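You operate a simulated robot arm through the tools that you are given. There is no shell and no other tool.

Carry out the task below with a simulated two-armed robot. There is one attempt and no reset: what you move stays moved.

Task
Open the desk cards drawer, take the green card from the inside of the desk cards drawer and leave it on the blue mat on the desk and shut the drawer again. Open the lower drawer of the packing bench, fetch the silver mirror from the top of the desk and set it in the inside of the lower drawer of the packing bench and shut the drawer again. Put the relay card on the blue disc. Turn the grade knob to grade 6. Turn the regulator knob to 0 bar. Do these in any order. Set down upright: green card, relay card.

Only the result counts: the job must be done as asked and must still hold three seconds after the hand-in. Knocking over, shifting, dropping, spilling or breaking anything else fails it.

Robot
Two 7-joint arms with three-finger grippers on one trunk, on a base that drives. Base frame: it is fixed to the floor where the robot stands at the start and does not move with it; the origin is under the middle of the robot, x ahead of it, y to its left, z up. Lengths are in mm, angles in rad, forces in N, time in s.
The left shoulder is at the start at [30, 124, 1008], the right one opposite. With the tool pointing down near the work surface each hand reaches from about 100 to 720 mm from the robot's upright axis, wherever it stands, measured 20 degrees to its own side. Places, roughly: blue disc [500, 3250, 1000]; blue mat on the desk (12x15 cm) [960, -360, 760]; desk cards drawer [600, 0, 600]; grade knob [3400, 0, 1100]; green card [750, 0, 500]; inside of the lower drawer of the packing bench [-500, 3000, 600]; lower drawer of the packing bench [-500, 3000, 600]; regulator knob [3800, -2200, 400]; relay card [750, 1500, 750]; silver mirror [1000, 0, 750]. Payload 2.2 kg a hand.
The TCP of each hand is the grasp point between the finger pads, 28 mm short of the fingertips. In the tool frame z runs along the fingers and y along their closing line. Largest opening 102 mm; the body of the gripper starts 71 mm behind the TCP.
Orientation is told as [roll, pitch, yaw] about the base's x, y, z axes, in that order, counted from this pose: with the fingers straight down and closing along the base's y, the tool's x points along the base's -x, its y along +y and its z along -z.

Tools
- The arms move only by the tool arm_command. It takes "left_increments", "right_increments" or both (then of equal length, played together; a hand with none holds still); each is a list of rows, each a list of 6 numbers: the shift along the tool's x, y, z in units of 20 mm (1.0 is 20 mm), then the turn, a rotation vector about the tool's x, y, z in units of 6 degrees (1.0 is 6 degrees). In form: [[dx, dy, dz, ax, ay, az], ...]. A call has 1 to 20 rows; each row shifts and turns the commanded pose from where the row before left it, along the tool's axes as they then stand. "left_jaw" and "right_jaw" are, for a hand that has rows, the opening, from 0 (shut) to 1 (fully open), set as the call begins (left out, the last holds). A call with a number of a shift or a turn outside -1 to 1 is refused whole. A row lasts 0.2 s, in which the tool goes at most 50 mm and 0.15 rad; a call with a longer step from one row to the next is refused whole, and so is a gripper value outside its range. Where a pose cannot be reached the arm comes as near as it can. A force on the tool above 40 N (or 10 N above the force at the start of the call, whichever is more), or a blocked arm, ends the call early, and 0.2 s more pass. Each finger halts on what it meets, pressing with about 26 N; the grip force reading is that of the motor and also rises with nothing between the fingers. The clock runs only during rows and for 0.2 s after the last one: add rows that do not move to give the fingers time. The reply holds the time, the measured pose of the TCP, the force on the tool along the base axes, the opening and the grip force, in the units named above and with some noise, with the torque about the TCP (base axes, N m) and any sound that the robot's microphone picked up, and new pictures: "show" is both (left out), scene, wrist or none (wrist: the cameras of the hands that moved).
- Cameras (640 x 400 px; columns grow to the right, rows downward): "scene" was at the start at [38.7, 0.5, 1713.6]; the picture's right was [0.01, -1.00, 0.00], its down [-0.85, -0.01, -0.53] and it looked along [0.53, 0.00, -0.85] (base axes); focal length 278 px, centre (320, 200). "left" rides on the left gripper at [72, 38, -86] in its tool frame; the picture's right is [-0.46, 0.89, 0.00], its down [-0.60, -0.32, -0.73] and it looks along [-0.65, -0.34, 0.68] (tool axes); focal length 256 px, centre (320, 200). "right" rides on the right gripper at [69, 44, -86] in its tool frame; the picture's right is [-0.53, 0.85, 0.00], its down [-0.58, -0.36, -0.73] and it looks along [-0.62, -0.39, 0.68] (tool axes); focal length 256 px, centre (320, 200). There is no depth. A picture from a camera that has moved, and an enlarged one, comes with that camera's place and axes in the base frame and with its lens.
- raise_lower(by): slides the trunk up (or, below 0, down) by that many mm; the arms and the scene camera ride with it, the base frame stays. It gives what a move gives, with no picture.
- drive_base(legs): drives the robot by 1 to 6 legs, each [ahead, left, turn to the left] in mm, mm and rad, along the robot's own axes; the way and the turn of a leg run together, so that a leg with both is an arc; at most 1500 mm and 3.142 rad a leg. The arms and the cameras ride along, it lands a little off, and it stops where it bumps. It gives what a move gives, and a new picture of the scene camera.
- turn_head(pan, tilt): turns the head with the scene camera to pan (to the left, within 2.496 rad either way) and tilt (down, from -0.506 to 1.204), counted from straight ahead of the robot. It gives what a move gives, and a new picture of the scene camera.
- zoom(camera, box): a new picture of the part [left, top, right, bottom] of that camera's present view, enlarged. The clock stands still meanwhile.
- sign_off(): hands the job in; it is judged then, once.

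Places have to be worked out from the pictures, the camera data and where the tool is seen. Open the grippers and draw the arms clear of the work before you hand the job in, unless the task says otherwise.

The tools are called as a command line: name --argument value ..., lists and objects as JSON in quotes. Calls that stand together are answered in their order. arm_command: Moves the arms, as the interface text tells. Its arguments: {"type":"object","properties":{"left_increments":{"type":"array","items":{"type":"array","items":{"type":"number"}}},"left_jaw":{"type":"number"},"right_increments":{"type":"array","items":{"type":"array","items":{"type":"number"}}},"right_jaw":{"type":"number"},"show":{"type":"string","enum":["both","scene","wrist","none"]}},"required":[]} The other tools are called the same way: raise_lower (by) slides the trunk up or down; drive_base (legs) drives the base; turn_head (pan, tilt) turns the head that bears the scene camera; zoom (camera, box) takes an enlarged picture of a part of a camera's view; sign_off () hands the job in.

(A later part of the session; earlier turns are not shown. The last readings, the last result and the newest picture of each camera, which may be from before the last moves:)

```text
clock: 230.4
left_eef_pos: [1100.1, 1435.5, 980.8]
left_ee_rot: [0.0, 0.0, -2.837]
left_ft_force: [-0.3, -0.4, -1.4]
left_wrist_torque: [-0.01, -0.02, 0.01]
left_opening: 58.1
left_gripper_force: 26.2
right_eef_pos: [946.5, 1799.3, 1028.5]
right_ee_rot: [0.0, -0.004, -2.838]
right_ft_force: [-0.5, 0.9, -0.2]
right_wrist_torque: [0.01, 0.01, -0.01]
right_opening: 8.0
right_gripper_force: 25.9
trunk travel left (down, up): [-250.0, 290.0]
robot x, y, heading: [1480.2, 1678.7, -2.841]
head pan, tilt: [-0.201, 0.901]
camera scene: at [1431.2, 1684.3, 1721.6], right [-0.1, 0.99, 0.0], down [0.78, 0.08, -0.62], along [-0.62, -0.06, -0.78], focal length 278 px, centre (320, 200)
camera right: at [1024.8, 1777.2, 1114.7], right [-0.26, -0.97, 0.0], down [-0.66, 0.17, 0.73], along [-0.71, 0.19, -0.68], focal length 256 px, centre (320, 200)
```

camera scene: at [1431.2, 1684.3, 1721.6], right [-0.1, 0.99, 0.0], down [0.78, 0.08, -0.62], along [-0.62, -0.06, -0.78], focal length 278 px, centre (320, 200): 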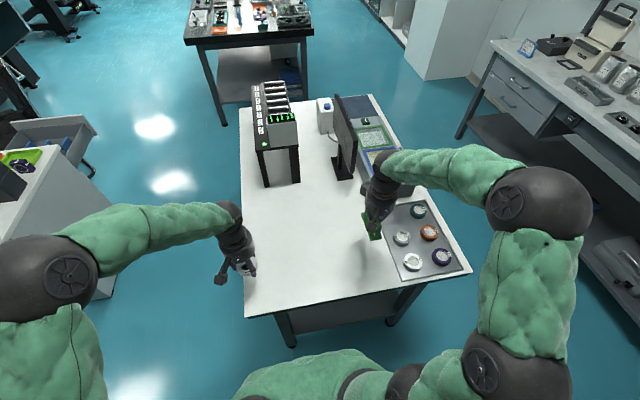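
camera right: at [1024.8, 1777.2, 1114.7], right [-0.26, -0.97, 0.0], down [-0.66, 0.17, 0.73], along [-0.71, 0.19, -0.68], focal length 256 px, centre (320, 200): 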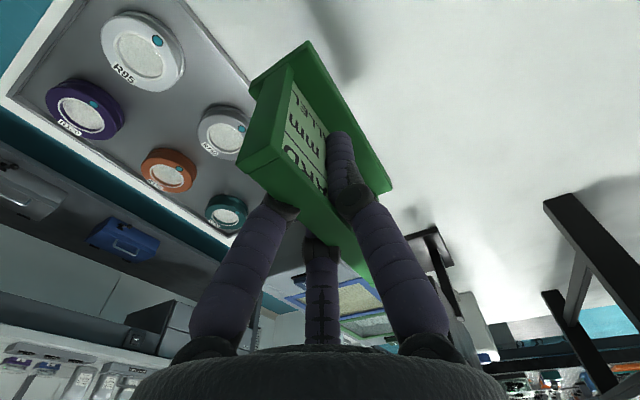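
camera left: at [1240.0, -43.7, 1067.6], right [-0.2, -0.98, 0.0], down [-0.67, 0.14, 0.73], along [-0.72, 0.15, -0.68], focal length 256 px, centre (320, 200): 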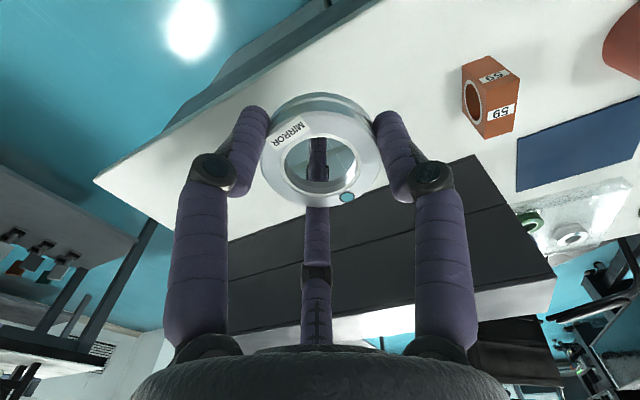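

The card is secure. I turn right in place to face the packing bench.

drive_base --legs '[[0, 0, -1.587]]'

turn_head --pan 0.4 --tilt 0.5

zoom --camera "scene" --box '[160, 60, 480, 260]'

```text
clock: 234.7
left_eef_pos: [1235.4, 2064.5, 981.2]
left_ee_rot: [-0.001, 0.0, 1.861]
left_ft_force: [-0.1, 0.4, -0.7]
left_wrist_torque: [0.0, -0.04, -0.02]
left_opening: 58.6
left_gripper_force: 26.1
right_eef_pos: [1601.8, 2212.8, 1028.1]
right_ee_rot: [-0.001, -0.002, 1.861]
right_ft_force: [0.5, 0.2, 0.1]
right_wrist_torque: [-0.02, 0.02, 0.03]
right_opening: 7.9
right_gripper_force: 26.0
trunk travel left (down, up): [-250.0, 290.0]
robot x, y, heading: [1479.0, 1681.6, 1.86]
head pan, tilt: [-0.201, 0.901]
camera scene: at [1479.5, 1729.4, 1721.6], right [1.0, 0.09, 0.0], down [0.07, -0.78, -0.62], along [-0.05, 0.62, -0.78], focal length 278 px, centre (320, 200)
```

scene: 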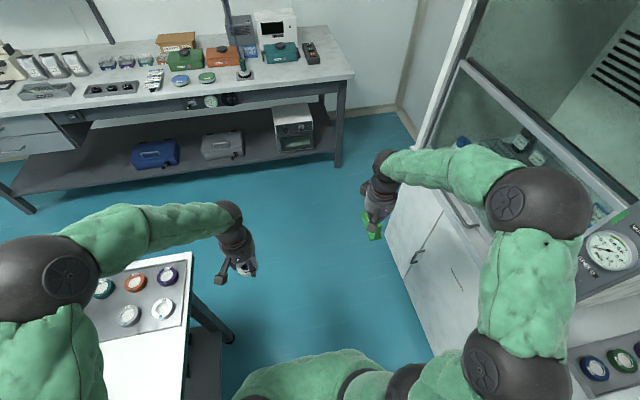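

```text
clock: 235.7
left_eef_pos: [1235.2, 2064.9, 980.4]
left_ee_rot: [0.0, 0.002, 1.861]
left_ft_force: [0.1, 0.3, -0.9]
left_wrist_torque: [-0.01, 0.01, -0.01]
left_opening: 58.3
left_gripper_force: 25.9
right_eef_pos: [1602.5, 2212.6, 1028.4]
right_ee_rot: [-0.001, 0.0, 1.861]
right_ft_force: [0.3, 0.2, -0.1]
right_wrist_torque: [0.0, -0.02, 0.0]
right_opening: 7.9
right_gripper_force: 26.1
trunk travel left (down, up): [-250.0, 290.0]
robot x, y, heading: [1477.1, 1681.4, 1.861]
head pan, tilt: [0.4, 0.499]
camera scene: at [1428.2, 1724.5, 1755.4], right [0.77, 0.64, 0.0], down [0.3, -0.37, -0.88], along [-0.56, 0.68, -0.48], focal length 278 px, centre (320, 200)
```

scene: 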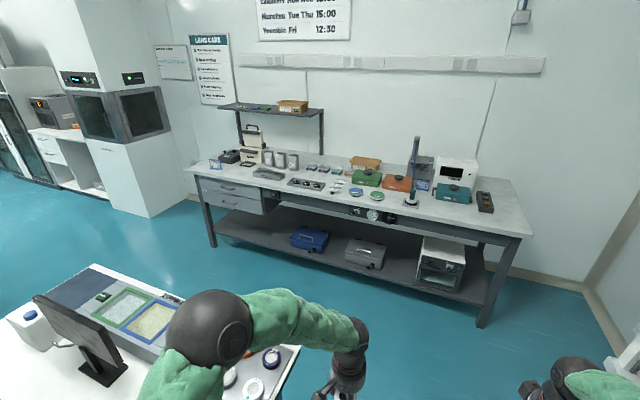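

```text
2.00 times, centred on (320, 160) of scene
camera zoom: at [1428.2, 1724.5, 1755.4], right [0.77, 0.64, 0.0], down [0.3, -0.37, -0.88], along [-0.56, 0.68, -0.48], focal length 556 px, centre (320, 280)
```

zoom: 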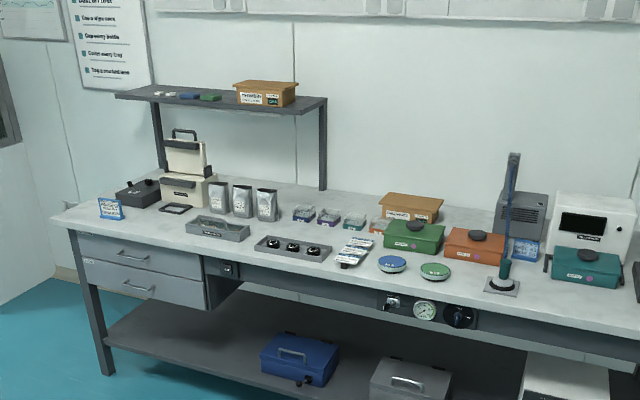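

The blue disc on the bench is at about (521, 3210, 880), next to a green one. I drive up between table and bench and slide left so the disc lies ahead of the right hand.

drive_base --legs '[[1036, 0, -0.005], [0, 637, 0]]'

turn_head --pan 0.0 --tilt 0.85

zoom --camera "scene" --box '[260, 60, 460, 200]'

```text
clock: 244.2
left_eef_pos: [352.1, 2908.1, 979.3]
left_ee_rot: [0.0, 0.001, 1.84]
left_ft_force: [0.2, 0.7, -0.9]
left_wrist_torque: [0.0, 0.02, -0.02]
left_opening: 58.3
left_gripper_force: 26.0
right_eef_pos: [722.3, 3047.5, 1028.1]
right_ee_rot: [-0.002, -0.001, 1.84]
right_ft_force: [0.6, 0.4, -0.8]
right_wrist_torque: [0.01, 0.0, 0.02]
right_opening: 7.7
right_gripper_force: 26.6
trunk travel left (down, up): [-250.0, 290.0]
robot x, y, heading: [588.8, 2516.6, 1.842]
head pan, tilt: [0.4, 0.499]
camera scene: at [537.2, 2563.3, 1755.4], right [0.79, 0.62, 0.0], down [0.3, -0.38, -0.88], along [-0.54, 0.69, -0.48], focal length 278 px, centre (320, 200)
```

scene: 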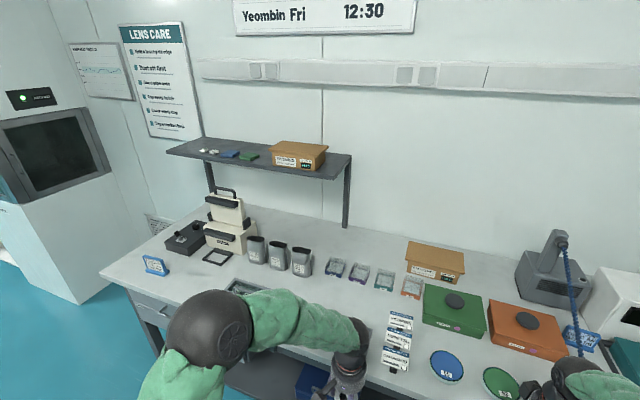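

```text
clock: 245.1
left_eef_pos: [352.6, 2907.2, 981.2]
left_ee_rot: [0.0, -0.002, 1.841]
left_ft_force: [-0.8, 0.1, -1.7]
left_wrist_torque: [-0.01, 0.01, -0.02]
left_opening: 58.2
left_gripper_force: 25.7
right_eef_pos: [722.1, 3048.6, 1028.3]
right_ee_rot: [-0.001, -0.001, 1.84]
right_ft_force: [-0.3, -0.6, 0.6]
right_wrist_torque: [-0.03, -0.01, 0.01]
right_opening: 7.8
right_gripper_force: 25.8
trunk travel left (down, up): [-250.0, 290.0]
robot x, y, heading: [587.6, 2520.9, 1.842]
head pan, tilt: [0.0, 0.85]
camera scene: at [573.5, 2567.5, 1725.5], right [0.96, 0.27, 0.0], down [0.2, -0.72, -0.66], along [-0.18, 0.64, -0.75], focal length 278 px, centre (320, 200)
```

scene: 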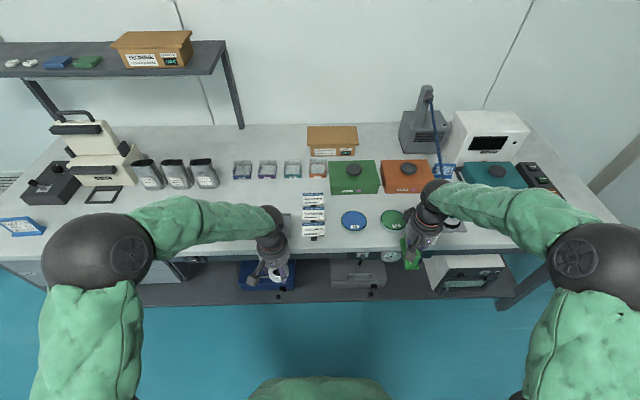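

```text
2.86 times, centred on (360, 130) of scene
camera zoom: at [573.5, 2567.5, 1725.5], right [0.96, 0.27, 0.0], down [0.2, -0.72, -0.66], along [-0.18, 0.64, -0.75], focal length 794 px, centre (206, 400)
```

zoom: 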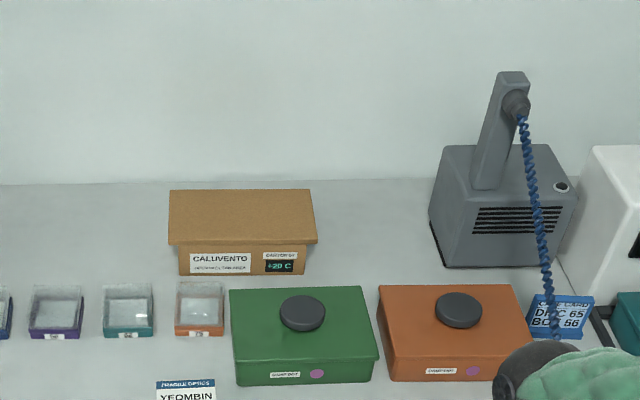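

The blue disc is at px (354, 220), next to the green one; I zoom on it.

zoom --camera "scene" --box '[290, 185, 420, 270]'

zoom --camera "right" --box '[0, 0, 640, 400]'

zoom --camera "left" --box '[0, 0, 640, 400]'

```text
4.71 times, centred on (355, 228) of scene
camera zoom: at [573.5, 2567.5, 1725.5], right [0.96, 0.27, 0.0], down [0.2, -0.72, -0.66], along [-0.18, 0.64, -0.75], focal length 1309 px, centre (155, 71)
```

zoom: 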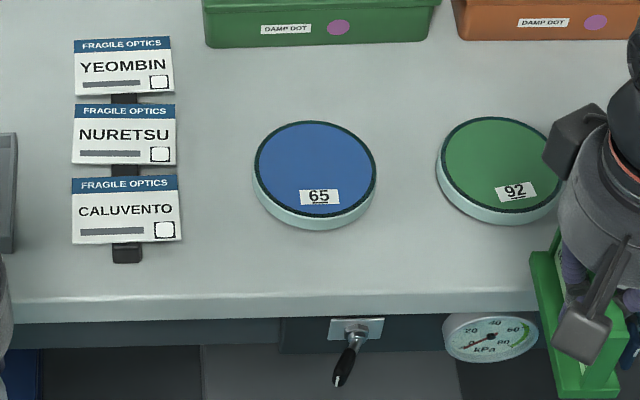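

```text
1.00 times, centred on (320, 200) of right (not enlarged: the box is as wide or as high as the picture)
camera zoom: at [698.1, 2969.1, 1114.5], right [-0.96, 0.29, 0.0], down [0.2, 0.65, 0.73], along [0.21, 0.7, -0.68], focal length 256 px, centre (320, 200)
```

zoom: 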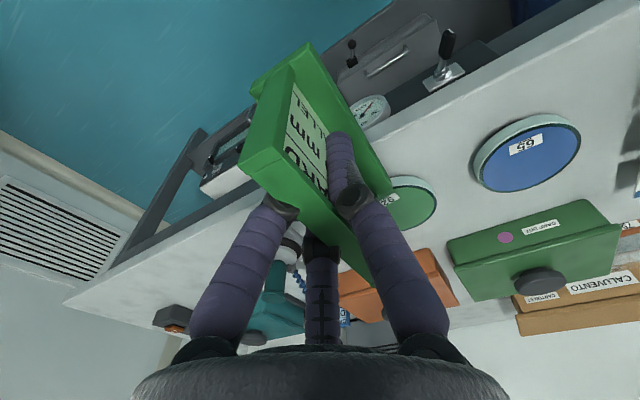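

```text
1.00 times, centred on (320, 200) of left (not enlarged: the box is as wide or as high as the picture)
camera zoom: at [335.5, 2828.5, 1067.4], right [-0.98, 0.21, 0.0], down [0.15, 0.67, 0.73], along [0.16, 0.71, -0.68], focal length 256 px, centre (320, 200)
```

zoom: 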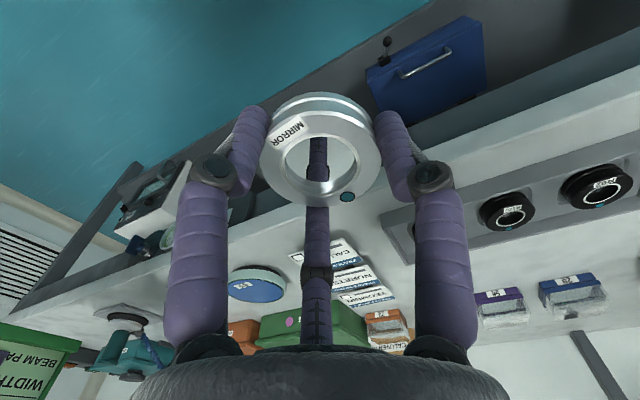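

The disc (puck "65", 97 mm across) is centred near (521, 3220), top z≈875. I move 120 mm closer to the bench.

drive_base --legs '[[120, 0, 0]]'

zoom --camera "scene" --box '[290, 200, 450, 300]'

zoom --camera "right" --box '[0, 0, 640, 400]'

```text
clock: 246.3
left_eef_pos: [320.8, 3023.5, 980.9]
left_ee_rot: [0.001, 0.002, 1.839]
left_ft_force: [-0.1, 0.4, -2.2]
left_wrist_torque: [-0.04, 0.0, -0.01]
left_opening: 58.3
left_gripper_force: 26.0
right_eef_pos: [690.3, 3163.7, 1027.9]
right_ee_rot: [0.001, 0.001, 1.838]
right_ft_force: [0.4, 0.2, -0.9]
right_wrist_torque: [-0.03, 0.01, 0.0]
right_opening: 7.8
right_gripper_force: 26.3
trunk travel left (down, up): [-250.0, 290.0]
robot x, y, heading: [554.3, 2634.4, 1.835]
head pan, tilt: [0.0, 0.85]
camera scene: at [541.7, 2683.7, 1725.4], right [0.96, 0.27, 0.0], down [0.2, -0.73, -0.66], along [-0.17, 0.64, -0.75], focal length 278 px, centre (320, 200)
```

scene: 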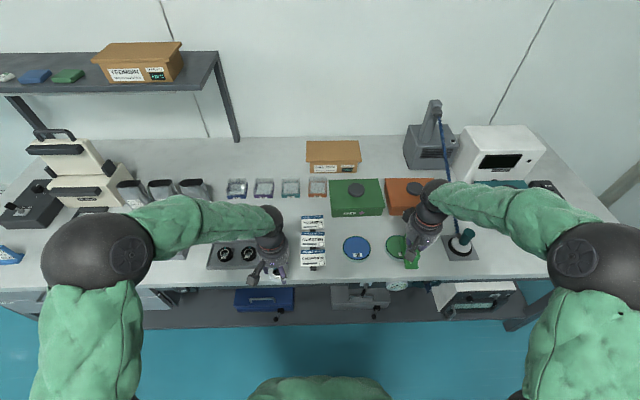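

```text
4.00 times, centred on (370, 250) of scene
camera zoom: at [541.7, 2683.7, 1725.4], right [0.96, 0.27, 0.0], down [0.2, -0.73, -0.66], along [-0.17, 0.64, -0.75], focal length 1112 px, centre (120, 0)
```

zoom: 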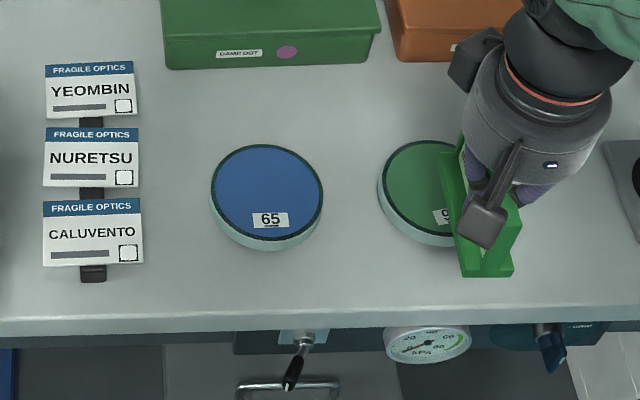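

```text
1.00 times, centred on (320, 200) of right (not enlarged: the box is as wide or as high as the picture)
camera zoom: at [666.2, 3084.6, 1113.8], right [-0.96, 0.29, 0.0], down [0.2, 0.65, 0.73], along [0.21, 0.7, -0.68], focal length 256 px, centre (320, 200)
```

zoom: 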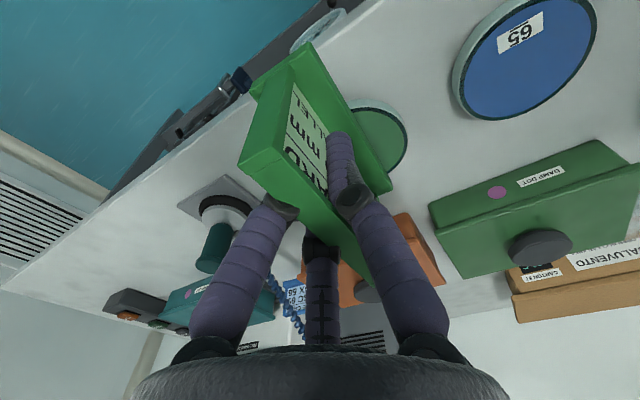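

Disc estimated at (526, 3219). I move the card over it at the present height.

arm_command --right_increments '[[-0.57, 0.906, 0, 0, 0, 0], [-0.57, 0.906, 0, 0, 0, 0], [-0.57, 0.906, 0, 0, 0, 0], [-0.57, 0.906, 0, 0, 0, 0], [-0.57, 0.906, 0, 0, 0, 0], [-0.57, 0.906, 0, 0, 0, 0], [-0.57, 0.906, 0, 0, 0, 0], [-0.57, 0.906, 0, 0, 0, 0]]' --show "both"

zoom --camera "scene" --box '[290, 200, 450, 300]'

```text
clock: 248.1
left_eef_pos: [320.0, 3022.7, 980.2]
left_ee_rot: [0.0, 0.003, 1.838]
left_ft_force: [-0.4, 0.2, -0.5]
left_wrist_torque: [-0.05, -0.02, 0.02]
left_opening: 58.3
left_gripper_force: 26.3
right_eef_pos: [526.1, 3211.6, 1026.5]
right_ee_rot: [-0.001, 0.001, 1.84]
right_ft_force: [-0.3, 0.3, -0.7]
right_wrist_torque: [-0.01, -0.02, -0.02]
right_opening: 8.0
right_gripper_force: 26.1
trunk travel left (down, up): [-250.0, 290.0]
robot x, y, heading: [556.8, 2635.5, 1.841]
head pan, tilt: [0.0, 0.85]
camera scene: at [541.5, 2682.1, 1725.4], right [0.96, 0.27, 0.0], down [0.2, -0.72, -0.66], along [-0.17, 0.64, -0.75], focal length 278 px, centre (320, 200)
camera right: at [501.9, 3132.7, 1113.7], right [-0.96, 0.29, 0.0], down [0.2, 0.65, 0.73], along [0.21, 0.7, -0.68], focal length 256 px, centre (320, 200)
```

scene: 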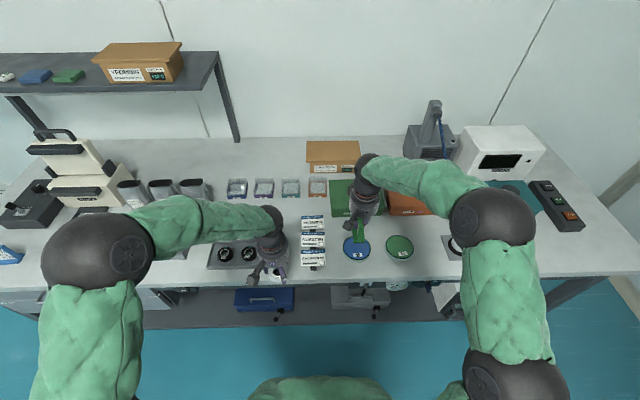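
right: 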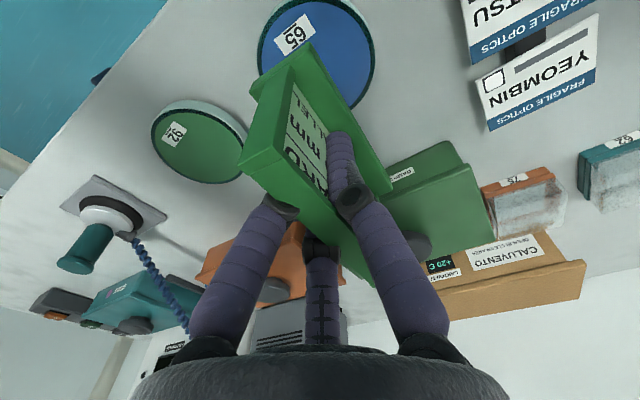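

```text
4.00 times, centred on (370, 250) of scene
camera zoom: at [541.5, 2682.1, 1725.4], right [0.96, 0.27, 0.0], down [0.2, -0.72, -0.66], along [-0.17, 0.64, -0.75], focal length 1112 px, centre (120, 0)
```

zoom: 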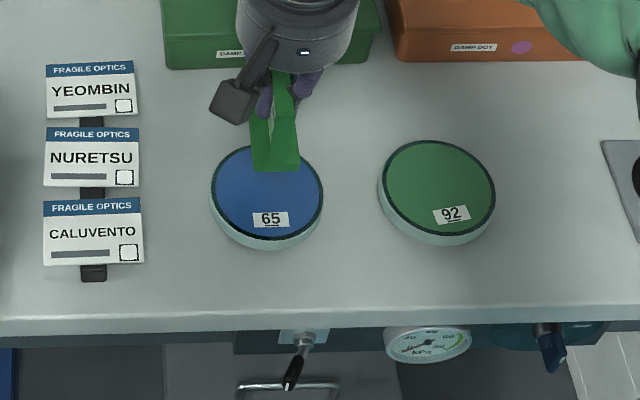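

The card's centre sits ~18 mm ahead of the TCP, so I shift back 19 mm and right 4 mm, then descend to about 12 mm above the disc.

arm_command --right_increments '[[0.95, -0.2, 0, 0, 0, 0], [0, 0, 0.9, 0, 0, 0], [0, 0, 0.9, 0, 0, 0], [0, 0, 0.9, 0, 0, 0], [0, 0, 0.9, 0, 0, 0]]' --show "both"

zoom --camera "scene" --box '[320, 210, 400, 270]'

```text
clock: 249.3
left_eef_pos: [320.6, 3022.3, 980.2]
left_ee_rot: [0.0, 0.002, 1.84]
left_ft_force: [0.3, 0.2, -0.1]
left_wrist_torque: [0.02, 0.0, 0.0]
left_opening: 58.4
left_gripper_force: 26.6
right_eef_pos: [534.7, 3195.1, 954.4]
right_ee_rot: [0.0, -0.001, 1.84]
right_ft_force: [0.9, 0.5, -0.4]
right_wrist_torque: [-0.05, 0.0, 0.01]
right_opening: 7.8
right_gripper_force: 26.4
trunk travel left (down, up): [-250.0, 290.0]
robot x, y, heading: [555.5, 2633.7, 1.837]
head pan, tilt: [0.0, 0.85]
camera scene: at [542.3, 2681.7, 1725.5], right [0.96, 0.27, 0.0], down [0.2, -0.72, -0.66], along [-0.18, 0.64, -0.75], focal length 278 px, centre (320, 200)
camera right: at [510.8, 3115.5, 1041.8], right [-0.96, 0.29, 0.0], down [0.2, 0.65, 0.73], along [0.21, 0.7, -0.68], focal length 256 px, centre (320, 200)
```

scene: 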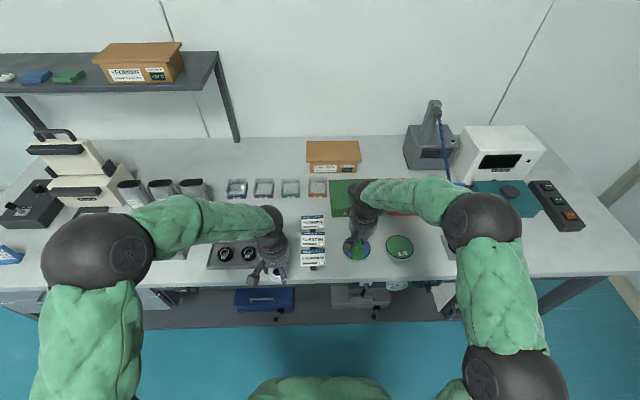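
right: 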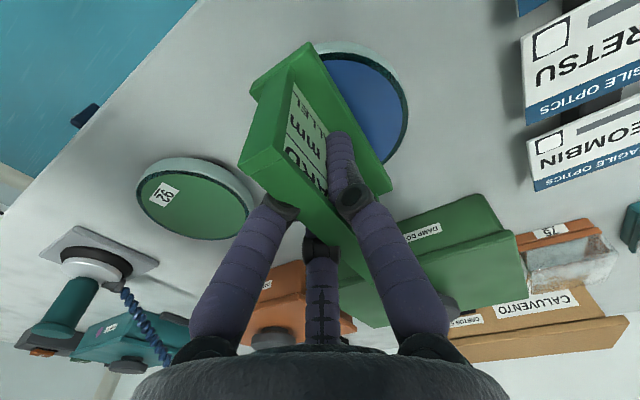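

```text
6.67 times, centred on (360, 240) of scene
camera zoom: at [542.3, 2681.7, 1725.5], right [0.96, 0.27, 0.0], down [0.2, -0.72, -0.66], along [-0.18, 0.64, -0.75], focal length 1854 px, centre (53, -67)
```

zoom: 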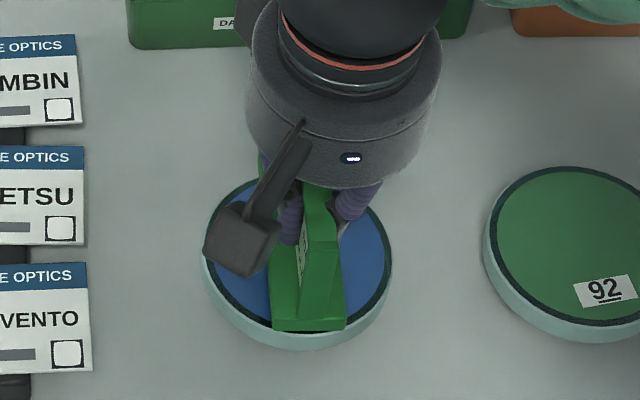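

The foot is centred over the disc within a few mm. I descend in small steps watching the vertical force.

arm_command --right_increments '[[-0.15, 0, 0.4, 0, 0, 0], [0, 0, 0.3, 0, 0, 0]]' --show "none"

arm_command --right_increments '[[0, 0, 0.15, 0, 0, 0]]' --show "none"

arm_command --right_increments '[[0, 0, 0.15, 0, 0, 0]]' --show "wrist"

zoom --camera "scene" --box '[320, 210, 400, 270]'

```text
clock: 249.9
left_eef_pos: [321.5, 3021.8, 980.5]
left_ee_rot: [-0.001, 0.002, 1.84]
left_ft_force: [-0.1, -0.4, -1.2]
left_wrist_torque: [0.0, 0.01, 0.02]
left_opening: 58.3
left_gripper_force: 26.2
right_eef_pos: [534.0, 3197.4, 942.7]
right_ee_rot: [0.0, -0.001, 1.839]
right_ft_force: [0.7, 0.5, 0.3]
right_wrist_torque: [0.01, -0.02, -0.03]
right_opening: 7.7
right_gripper_force: 25.6
trunk travel left (down, up): [-250.0, 290.0]
robot x, y, heading: [556.4, 2633.8, 1.839]
head pan, tilt: [0.0, 0.85]
```

```text
clock: 250.3
left_eef_pos: [321.0, 3021.8, 980.8]
left_ee_rot: [0.002, 0.0, 1.84]
left_ft_force: [-0.7, -0.2, -1.2]
left_wrist_torque: [-0.02, -0.01, 0.03]
left_opening: 58.4
left_gripper_force: 25.9
right_eef_pos: [534.2, 3196.9, 937.9]
right_ee_rot: [0.001, -0.001, 1.839]
right_ft_force: [-0.1, -0.7, -0.4]
right_wrist_torque: [0.02, 0.01, 0.01]
right_opening: 8.0
right_gripper_force: 25.8
trunk travel left (down, up): [-250.0, 290.0]
robot x, y, heading: [556.3, 2631.7, 1.841]
head pan, tilt: [0.0, 0.85]
```

```text
clock: 250.7
left_eef_pos: [320.8, 3022.6, 980.0]
left_ee_rot: [0.0, 0.001, 1.84]
left_ft_force: [0.0, 0.4, -1.5]
left_wrist_torque: [0.0, -0.01, 0.01]
left_opening: 58.4
left_gripper_force: 25.9
right_eef_pos: [534.6, 3197.8, 936.2]
right_ee_rot: [0.001, 0.0, 1.839]
right_ft_force: [-1.0, -0.7, 0.1]
right_wrist_torque: [-0.01, -0.02, 0.02]
right_opening: 8.1
right_gripper_force: 25.6
trunk travel left (down, up): [-250.0, 290.0]
robot x, y, heading: [554.0, 2635.8, 1.839]
head pan, tilt: [0.0, 0.85]
camera right: at [509.9, 3118.5, 1022.0], right [-0.96, 0.29, 0.0], down [0.2, 0.65, 0.73], along [0.21, 0.7, -0.68], focal length 256 px, centre (320, 200)
```

right: 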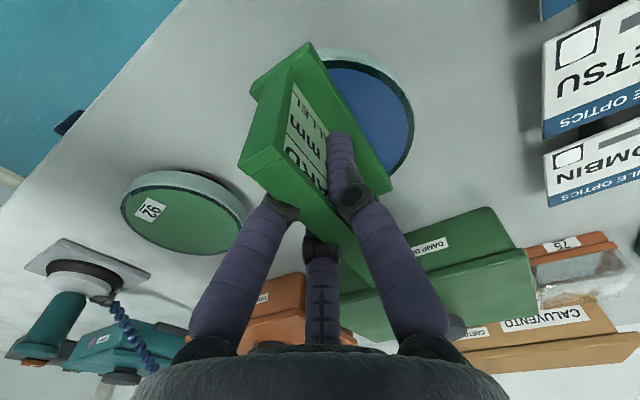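

```text
6.67 times, centred on (360, 240) of scene
camera zoom: at [542.2, 2681.8, 1725.5], right [0.96, 0.27, 0.0], down [0.2, -0.72, -0.66], along [-0.18, 0.64, -0.75], focal length 1854 px, centre (53, -67)
```

zoom: 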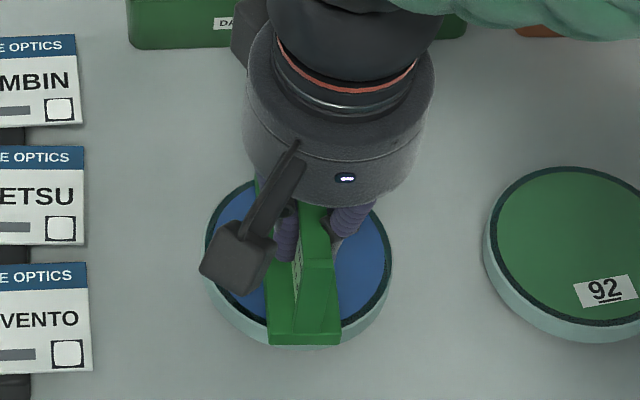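

No contact yet; the two cameras disagree by ~12 mm on the centring, so I zoom in the wrist view before touching down.

zoom --camera "right" --box '[230, 20, 430, 200]'

zoom --camera "scene" --box '[335, 225, 385, 260]'

zoom --camera "left" --box '[0, 100, 320, 340]'

```text
2.22 times, centred on (330, 110) of right
camera zoom: at [509.9, 3118.5, 1022.0], right [-0.96, 0.29, 0.0], down [0.2, 0.65, 0.73], along [0.21, 0.7, -0.68], focal length 569 px, centre (298, 400)
```

zoom: 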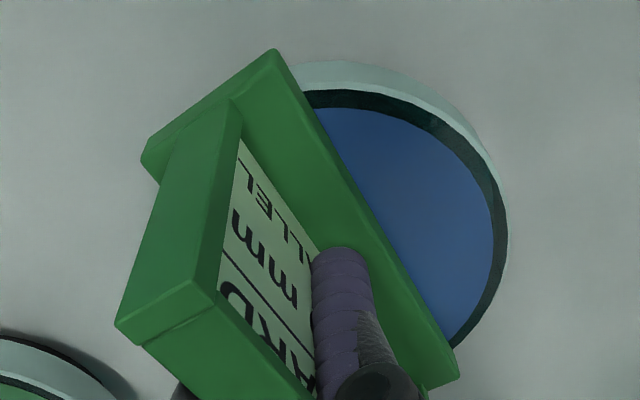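

```text
11.43 times, centred on (360, 242) of scene
camera zoom: at [542.2, 2681.8, 1725.5], right [0.96, 0.27, 0.0], down [0.2, -0.72, -0.66], along [-0.18, 0.64, -0.75], focal length 3178 px, centre (-137, -286)
```

zoom: 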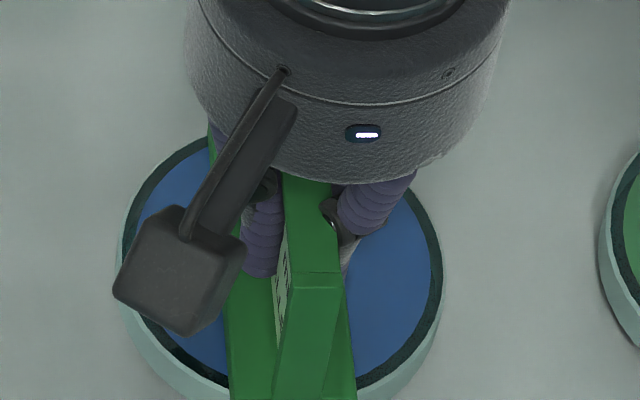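

```text
1.67 times, centred on (160, 220) of left
camera zoom: at [303.9, 2942.5, 1067.3], right [-0.98, 0.21, 0.0], down [0.14, 0.67, 0.73], along [0.16, 0.71, -0.68], focal length 427 px, centre (587, 167)
```

zoom: 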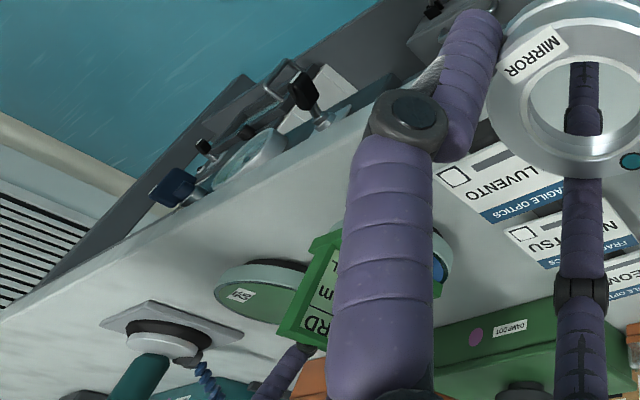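

Centring is good within ~4 mm (4 mm forward and 3 mm left needed). I correct and continue the slow descent.

arm_command --right_increments '[[-0.2, 0.15, 0.1, 0, 0, 0]]' --show "none"

arm_command --right_increments '[[0, 0, 0.12, 0, 0, 0]]' --show "none"

arm_command --right_increments '[[0, 0, 0.12, 0, 0, 0]]' --show "none"

```text
clock: 251.1
left_eef_pos: [320.8, 3021.8, 981.2]
left_ee_rot: [0.0, -0.001, 1.84]
left_ft_force: [0.5, 0.4, -0.8]
left_wrist_torque: [0.0, 0.0, 0.02]
left_opening: 58.1
left_gripper_force: 26.2
right_eef_pos: [530.4, 3200.9, 936.0]
right_ee_rot: [0.0, -0.003, 1.839]
right_ft_force: [2.1, -1.8, 8.1]
right_wrist_torque: [-0.14, -0.03, 0.02]
right_opening: 8.0
right_gripper_force: 25.5
trunk travel left (down, up): [-250.0, 290.0]
robot x, y, heading: [559.2, 2635.9, 1.841]
head pan, tilt: [0.0, 0.85]
```

```text
clock: 251.5
left_eef_pos: [320.5, 3020.5, 981.3]
left_ee_rot: [0.001, 0.0, 1.84]
left_ft_force: [0.2, 0.7, -0.3]
left_wrist_torque: [0.03, -0.01, 0.01]
left_opening: 58.1
left_gripper_force: 26.2
right_eef_pos: [531.5, 3199.8, 936.3]
right_ee_rot: [0.0, -0.008, 1.838]
right_ft_force: [3.2, -3.3, 25.9]
right_wrist_torque: [-0.51, -0.12, 0.05]
right_opening: 8.1
right_gripper_force: 25.7
trunk travel left (down, up): [-250.0, 290.0]
robot x, y, heading: [557.5, 2639.0, 1.84]
head pan, tilt: [0.0, 0.85]
```

```text
clock: 251.9
left_eef_pos: [321.6, 3019.0, 981.5]
left_ee_rot: [0.0, -0.003, 1.838]
left_ft_force: [-0.7, 1.0, -1.5]
left_wrist_torque: [0.01, -0.02, -0.01]
left_opening: 58.4
left_gripper_force: 26.2
right_eef_pos: [529.5, 3201.2, 934.9]
right_ee_rot: [0.0, -0.01, 1.839]
right_ft_force: [2.6, -1.9, 38.6]
right_wrist_torque: [-0.13, 0.12, 0.05]
right_opening: 8.0
right_gripper_force: 25.9
trunk travel left (down, up): [-250.0, 290.0]
robot x, y, heading: [553.7, 2636.0, 1.84]
head pan, tilt: [0.0, 0.85]
```

Contact made (force rose to 39 N). I ease up 4 mm and open the fingers.

arm_command --right_increments '[[0, 0, -0.22, 0, 0, 0]]' --show "none"

arm_command --right_increments '[[0, 0, 0, 0, 0, 0], [0, 0, 0, 0, 0, 0], [0, 0, 0, 0, 0, 0]]' --right_jaw 0.5 --show "both"

zoom --camera "scene" --box '[320, 210, 400, 270]'

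```text
clock: 252.3
left_eef_pos: [321.3, 3020.7, 980.4]
left_ee_rot: [0.001, 0.0, 1.84]
left_ft_force: [0.4, -0.2, -0.7]
left_wrist_torque: [-0.04, 0.01, 0.02]
left_opening: 58.3
left_gripper_force: 26.2
right_eef_pos: [530.0, 3200.6, 933.7]
right_ee_rot: [0.0, -0.004, 1.839]
right_ft_force: [-0.4, 6.0, 18.1]
right_wrist_torque: [0.88, 0.27, -0.06]
right_opening: 8.0
right_gripper_force: 25.6
trunk travel left (down, up): [-250.0, 290.0]
robot x, y, heading: [554.1, 2631.6, 1.838]
head pan, tilt: [0.0, 0.85]
```

```text
clock: 253.1
left_eef_pos: [320.8, 3020.8, 980.2]
left_ee_rot: [0.0, 0.002, 1.838]
left_ft_force: [-0.2, 0.5, -0.5]
left_wrist_torque: [0.01, 0.02, 0.0]
left_opening: 58.4
left_gripper_force: 26.5
right_eef_pos: [530.5, 3199.6, 933.5]
right_ee_rot: [0.0, 0.0, 1.839]
right_ft_force: [-0.4, -0.7, -0.1]
right_wrist_torque: [0.02, -0.02, -0.02]
right_opening: 51.1
right_gripper_force: 0.1
trunk travel left (down, up): [-250.0, 290.0]
robot x, y, heading: [559.8, 2635.7, 1.84]
head pan, tilt: [0.0, 0.85]
camera scene: at [542.3, 2681.5, 1725.4], right [0.96, 0.27, 0.0], down [0.2, -0.72, -0.66], along [-0.18, 0.64, -0.75], focal length 278 px, centre (320, 200)
camera right: at [506.4, 3121.2, 1019.9], right [-0.96, 0.29, 0.0], down [0.2, 0.65, 0.73], along [0.21, 0.7, -0.68], focal length 256 px, centre (320, 200)
```

scene: 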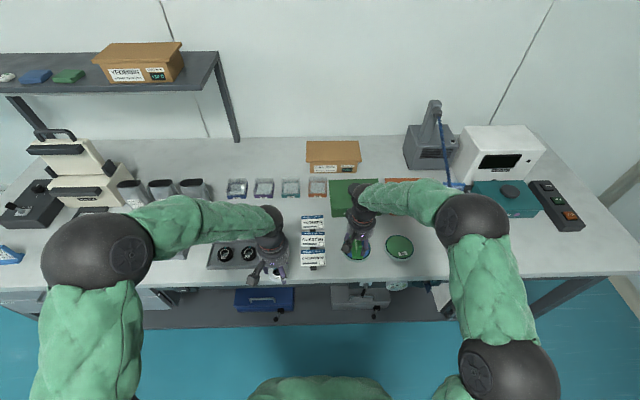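
right: 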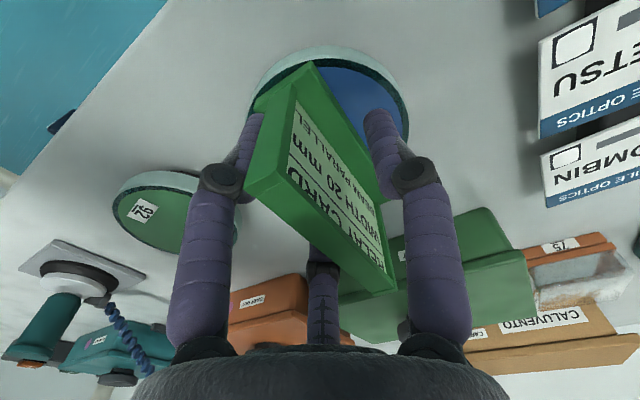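

```text
6.67 times, centred on (360, 240) of scene
camera zoom: at [542.3, 2681.5, 1725.4], right [0.96, 0.27, 0.0], down [0.2, -0.72, -0.66], along [-0.18, 0.64, -0.75], focal length 1854 px, centre (53, -67)
```

zoom: 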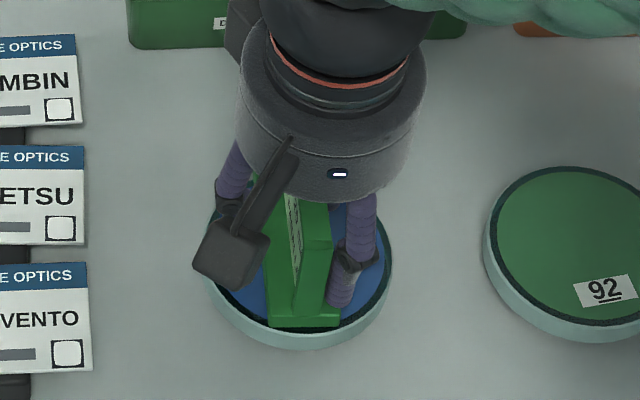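

The card stands on the disc. I lift the hand straight up, clear of it.

arm_command --right_increments '[[0, 0, -0.5, 0, 0, 0], [0, 0, -0.8, 0, 0, 0], [0, 0, -0.8, 0, 0, 0], [0, 0, -1, 0, 0, 0], [0, 0, -1, 0, 0, 0], [0, 0, -1, 0, 0, 0], [0, 0, -1, 0, 0, 0], [0.5, -0.8, 0, 0, 0, 0], [0.5, -0.8, 0, 0, 0, 0], [0.5, -0.8, 0, 0, 0, 0], [0.5, -0.8, 0, 0, 0, 0], [0.5, -0.8, 0, 0, 0, 0], [0.5, -0.8, 0, 0, 0, 0], [0.5, -0.8, 0, 0, 0, 0], [0.5, -0.8, 0, 0, 0, 0]]' --show "both"

zoom --camera "scene" --box '[320, 200, 420, 270]'

```text
clock: 256.3
left_eef_pos: [321.3, 3022.0, 982.0]
left_ee_rot: [0.0, -0.001, 1.839]
left_ft_force: [-0.2, 1.5, -0.8]
left_wrist_torque: [-0.02, 0.02, 0.01]
left_opening: 58.4
left_gripper_force: 25.6
right_eef_pos: [675.2, 3159.0, 1057.6]
right_ee_rot: [-0.001, 0.001, 1.839]
right_ft_force: [-0.7, -0.3, -0.1]
right_wrist_torque: [0.0, -0.02, 0.0]
right_opening: 51.2
right_gripper_force: 0.0
trunk travel left (down, up): [-250.0, 290.0]
robot x, y, heading: [554.2, 2632.1, 1.837]
head pan, tilt: [0.0, 0.85]
camera scene: at [542.8, 2681.2, 1725.5], right [0.96, 0.27, 0.0], down [0.2, -0.72, -0.66], along [-0.18, 0.64, -0.75], focal length 278 px, centre (320, 200)
camera right: at [651.2, 3079.5, 1142.9], right [-0.96, 0.29, 0.0], down [0.2, 0.65, 0.73], along [0.21, 0.7, -0.68], focal length 256 px, centre (320, 200)
```

scene: 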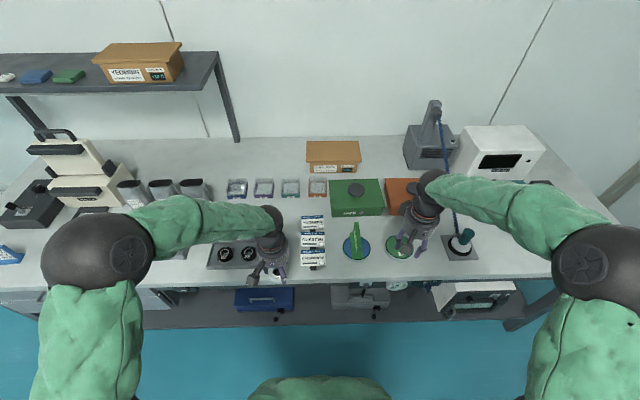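
right: 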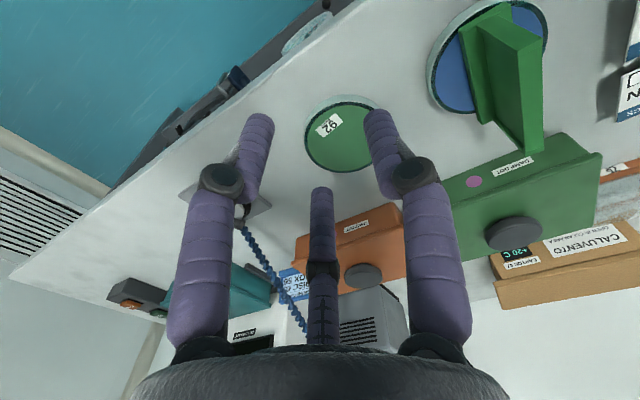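

```text
5.71 times, centred on (370, 235) of scene
camera zoom: at [542.8, 2681.2, 1725.5], right [0.96, 0.27, 0.0], down [0.2, -0.72, -0.66], along [-0.18, 0.64, -0.75], focal length 1589 px, centre (34, 0)
```

zoom: 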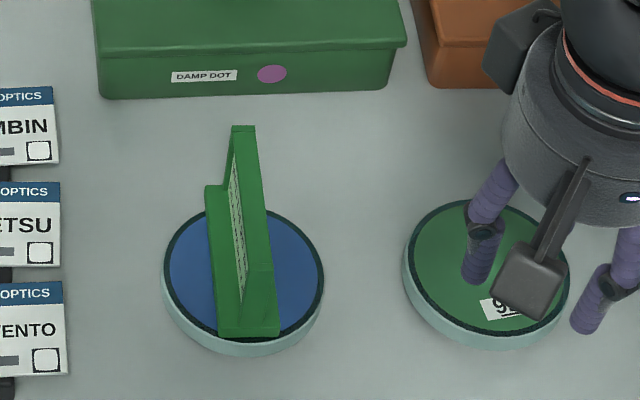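

The relay card stands on the blue disc. Next the packing bench's lower drawer, at the bench's left end: I back off, slide left and step back to a station in front of the drawers.

drive_base --legs '[[-120, 0, 0.016], [0, 974, 0], [-90, 0, 0]]'

turn_head --pan -0.1 --tilt 1.0

zoom --camera "scene" --box '[240, 120, 440, 260]'

```text
clock: 262.9
left_eef_pos: [-547.5, 2556.6, 981.8]
left_ee_rot: [0.002, -0.001, 1.836]
left_ft_force: [0.4, 0.0, -1.4]
left_wrist_torque: [0.04, 0.06, 0.01]
left_opening: 58.5
left_gripper_force: 26.1
right_eef_pos: [-194.0, 2692.8, 1058.2]
right_ee_rot: [-0.001, -0.001, 1.836]
right_ft_force: [0.2, -0.9, 0.4]
right_wrist_torque: [0.03, 0.0, -0.03]
right_opening: 50.8
right_gripper_force: 0.1
trunk travel left (down, up): [-250.0, 290.0]
robot x, y, heading: [-318.2, 2171.4, 1.838]
head pan, tilt: [0.0, 0.85]
camera scene: at [-327.4, 2214.6, 1725.5], right [0.96, 0.26, 0.0], down [0.2, -0.72, -0.66], along [-0.17, 0.64, -0.75], focal length 278 px, centre (320, 200)
```

scene: 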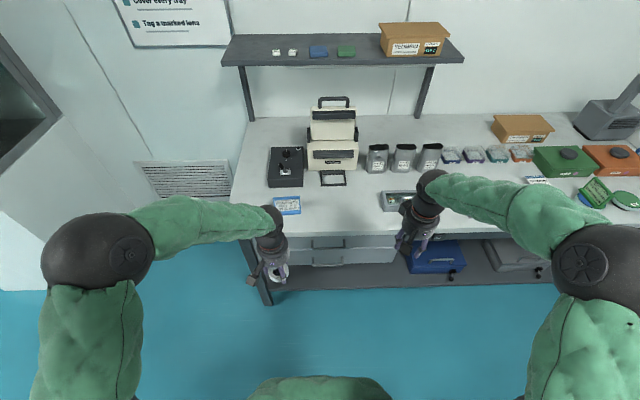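

```text
clock: 263.6
left_eef_pos: [-548.0, 2557.7, 981.3]
left_ee_rot: [0.0, 0.001, 1.838]
left_ft_force: [-1.1, 0.1, -0.5]
left_wrist_torque: [0.01, 0.0, 0.03]
left_opening: 58.4
left_gripper_force: 26.0
right_eef_pos: [-194.7, 2692.9, 1056.2]
right_ee_rot: [0.001, -0.001, 1.837]
right_ft_force: [0.2, 0.2, -0.1]
right_wrist_torque: [0.01, 0.01, 0.0]
right_opening: 51.3
right_gripper_force: 0.1
trunk travel left (down, up): [-250.0, 290.0]
robot x, y, heading: [-317.7, 2169.5, 1.838]
head pan, tilt: [-0.099, 1.0]
camera scene: at [-319.2, 2210.4, 1714.4], right [0.99, 0.17, 0.0], down [0.14, -0.83, -0.54], along [-0.09, 0.53, -0.84], focal length 278 px, centre (320, 200)
```

scene: 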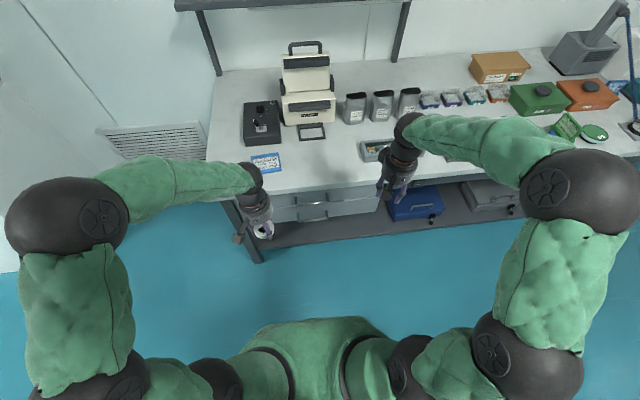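

```text
2.86 times, centred on (340, 190) of scene
camera zoom: at [-319.2, 2210.4, 1714.4], right [0.99, 0.17, 0.0], down [0.14, -0.83, -0.54], along [-0.09, 0.53, -0.84], focal length 794 px, centre (263, 229)
```

zoom: 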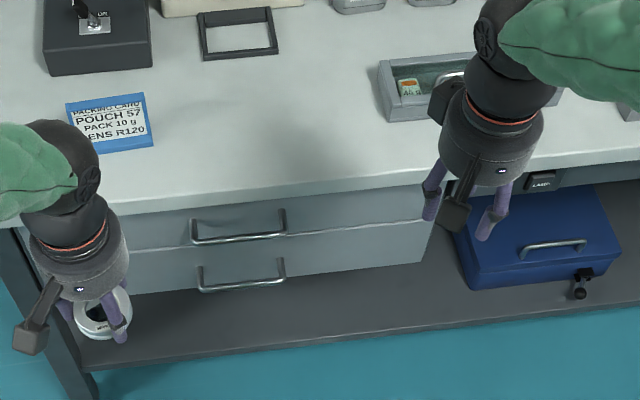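

The lower drawer's handle is visible. I lower the trunk 150 mm for a second viewpoint to triangulate it.

raise_lower --by -150

turn_head --pan 0.0 --tilt 0.9

zoom --camera "scene" --box '[260, 160, 420, 270]'

```text
clock: 265.3
left_eef_pos: [-548.4, 2556.7, 832.0]
left_ee_rot: [-0.001, 0.0, 1.838]
left_ft_force: [-0.8, -0.5, -1.2]
left_wrist_torque: [-0.02, -0.04, 0.0]
left_opening: 58.3
left_gripper_force: 25.7
right_eef_pos: [-194.4, 2693.1, 908.2]
right_ee_rot: [-0.001, 0.0, 1.835]
right_ft_force: [0.4, -0.2, 1.0]
right_wrist_torque: [-0.01, -0.03, -0.01]
right_opening: 50.9
right_gripper_force: 0.0
trunk travel left (down, up): [-100.0, 440.0]
robot x, y, heading: [-315.2, 2170.6, 1.836]
head pan, tilt: [-0.099, 1.0]
```

```text
clock: 266.0
left_eef_pos: [-547.7, 2556.9, 831.0]
left_ee_rot: [0.001, 0.001, 1.838]
left_ft_force: [-0.7, -0.3, -0.9]
left_wrist_torque: [0.01, -0.02, -0.02]
left_opening: 58.5
left_gripper_force: 26.2
right_eef_pos: [-193.6, 2692.0, 907.5]
right_ee_rot: [0.001, -0.001, 1.837]
right_ft_force: [-0.2, 0.3, 0.7]
right_wrist_torque: [-0.03, 0.03, 0.01]
right_opening: 51.1
right_gripper_force: 0.1
trunk travel left (down, up): [-100.0, 440.0]
robot x, y, heading: [-310.9, 2170.0, 1.839]
head pan, tilt: [0.0, 0.901]
camera scene: at [-327.2, 2213.9, 1571.6], right [0.96, 0.26, 0.0], down [0.21, -0.76, -0.62], along [-0.16, 0.6, -0.78], focal length 278 px, centre (320, 200)
```

scene: 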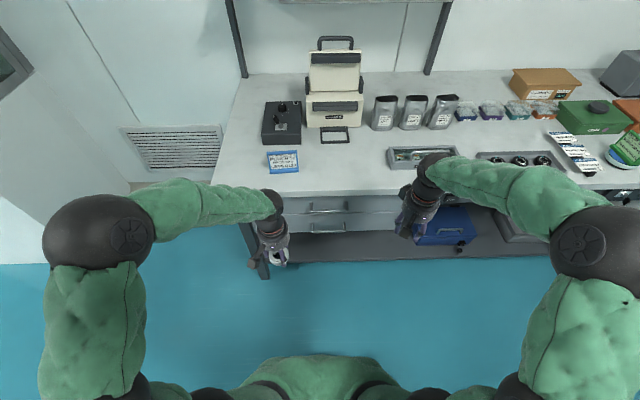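

```text
3.64 times, centred on (340, 215) of scene
camera zoom: at [-327.2, 2213.9, 1571.6], right [0.96, 0.26, 0.0], down [0.21, -0.76, -0.62], along [-0.16, 0.6, -0.78], focal length 1011 px, centre (247, 146)
```

zoom: 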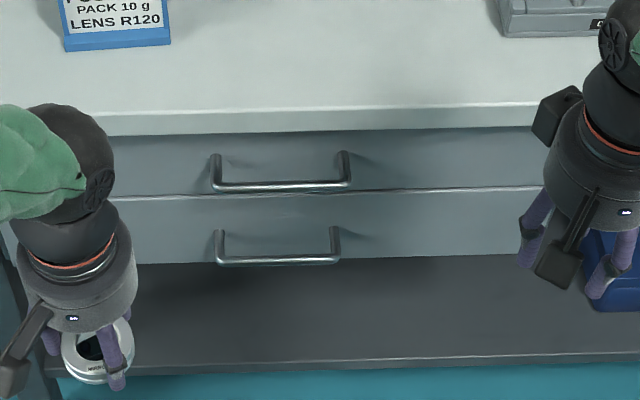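

The two views are too alike for a sharp depth, so I put the right hand in its pull orientation and use its camera as a third view.

arm_command --right_increments '[[0.3, 0, 0, 0, 0, -1], [0.3, 0, 0, 0, 0, -1], [0.3, 0, 0, 0, 0, -1], [0, 0, 0, 0, 0, -1], [0, 0, 0, 0, 0, -1], [0, 0, 0, 0, 0, -1], [0, 0, 0, 0, 0, -1], [0, 0, 0, 0, 0, -1], [0, 0, 0, 0, 0, -1], [0, 0, 0, 0, 0, -1], [0, 0, 0, 0, 0, -1], [0, 0, 0, 0, 0, -1], [0, 0, 0, 0, 0, -1], [0, 0, 0, 0, 0, -1], [0, 0, 0, 0, 0, -1]]' --right_jaw 0.6 --show "none"

arm_command --right_increments '[[0, 0, 0, 1, 0, 0], [0, 0, 0, 1, 0, 0], [0, 0, 0, 1, 0, 0], [0, 0, 0, 1, 0, 0], [0, 0, 0, 1, 0, 0], [0, 0, 0, 1, 0, 0], [0, 0, 0, 1, 0, 0], [0, 0, 0, 1, 0, 0], [0, 0, 0, 1, 0, 0], [0, 0, 0, 1, 0, 0]]' --show "both"

```text
clock: 269.2
left_eef_pos: [-548.9, 2556.8, 829.8]
left_ee_rot: [-0.001, -0.001, 1.839]
left_ft_force: [-0.4, 0.4, -0.1]
left_wrist_torque: [0.02, -0.01, 0.0]
left_opening: 58.4
left_gripper_force: 26.2
right_eef_pos: [-186.6, 2677.8, 908.1]
right_ee_rot: [0.0, -0.001, -2.875]
right_ft_force: [-0.4, 0.6, 0.3]
right_wrist_torque: [-0.05, -0.03, -0.02]
right_opening: 61.3
right_gripper_force: 0.0
trunk travel left (down, up): [-100.0, 440.0]
robot x, y, heading: [-314.6, 2170.9, 1.832]
head pan, tilt: [0.0, 0.901]
```

```text
clock: 271.4
left_eef_pos: [-548.2, 2557.2, 830.6]
left_ee_rot: [0.0, -0.001, 1.839]
left_ft_force: [-0.3, -0.4, -0.6]
left_wrist_torque: [0.01, 0.03, -0.02]
left_opening: 58.2
left_gripper_force: 26.4
right_eef_pos: [-199.4, 2669.7, 900.5]
right_ee_rot: [-0.931, -0.037, -2.827]
right_ft_force: [0.7, -0.6, 0.4]
right_wrist_torque: [-0.01, -0.01, -0.03]
right_opening: 61.2
right_gripper_force: 0.0
right hand out of reach, approached as far as the arm can: row 10
trunk travel left (down, up): [-100.0, 440.0]
robot x, y, heading: [-314.2, 2171.7, 1.836]
head pan, tilt: [0.0, 0.901]
camera scene: at [-327.4, 2213.4, 1571.6], right [0.96, 0.26, 0.0], down [0.21, -0.76, -0.62], along [-0.16, 0.6, -0.78], focal length 278 px, centre (320, 200)
camera right: at [-105.1, 2599.4, 915.1], right [-0.38, -0.65, -0.66], down [-0.41, -0.52, 0.75], along [-0.83, 0.55, -0.07], focal length 256 px, centre (320, 200)
```

scene: 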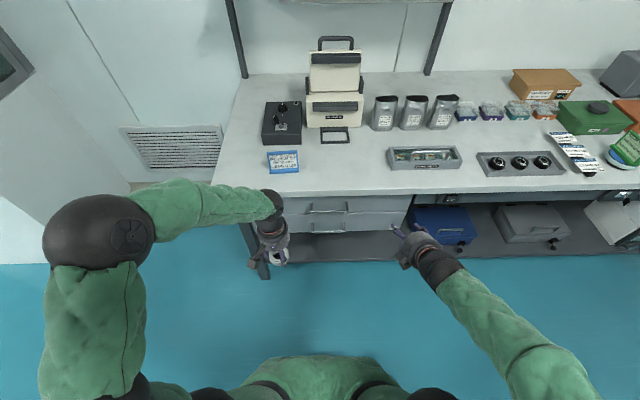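
right: 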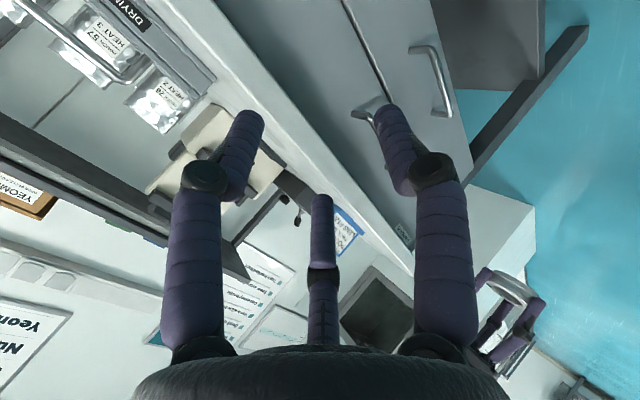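

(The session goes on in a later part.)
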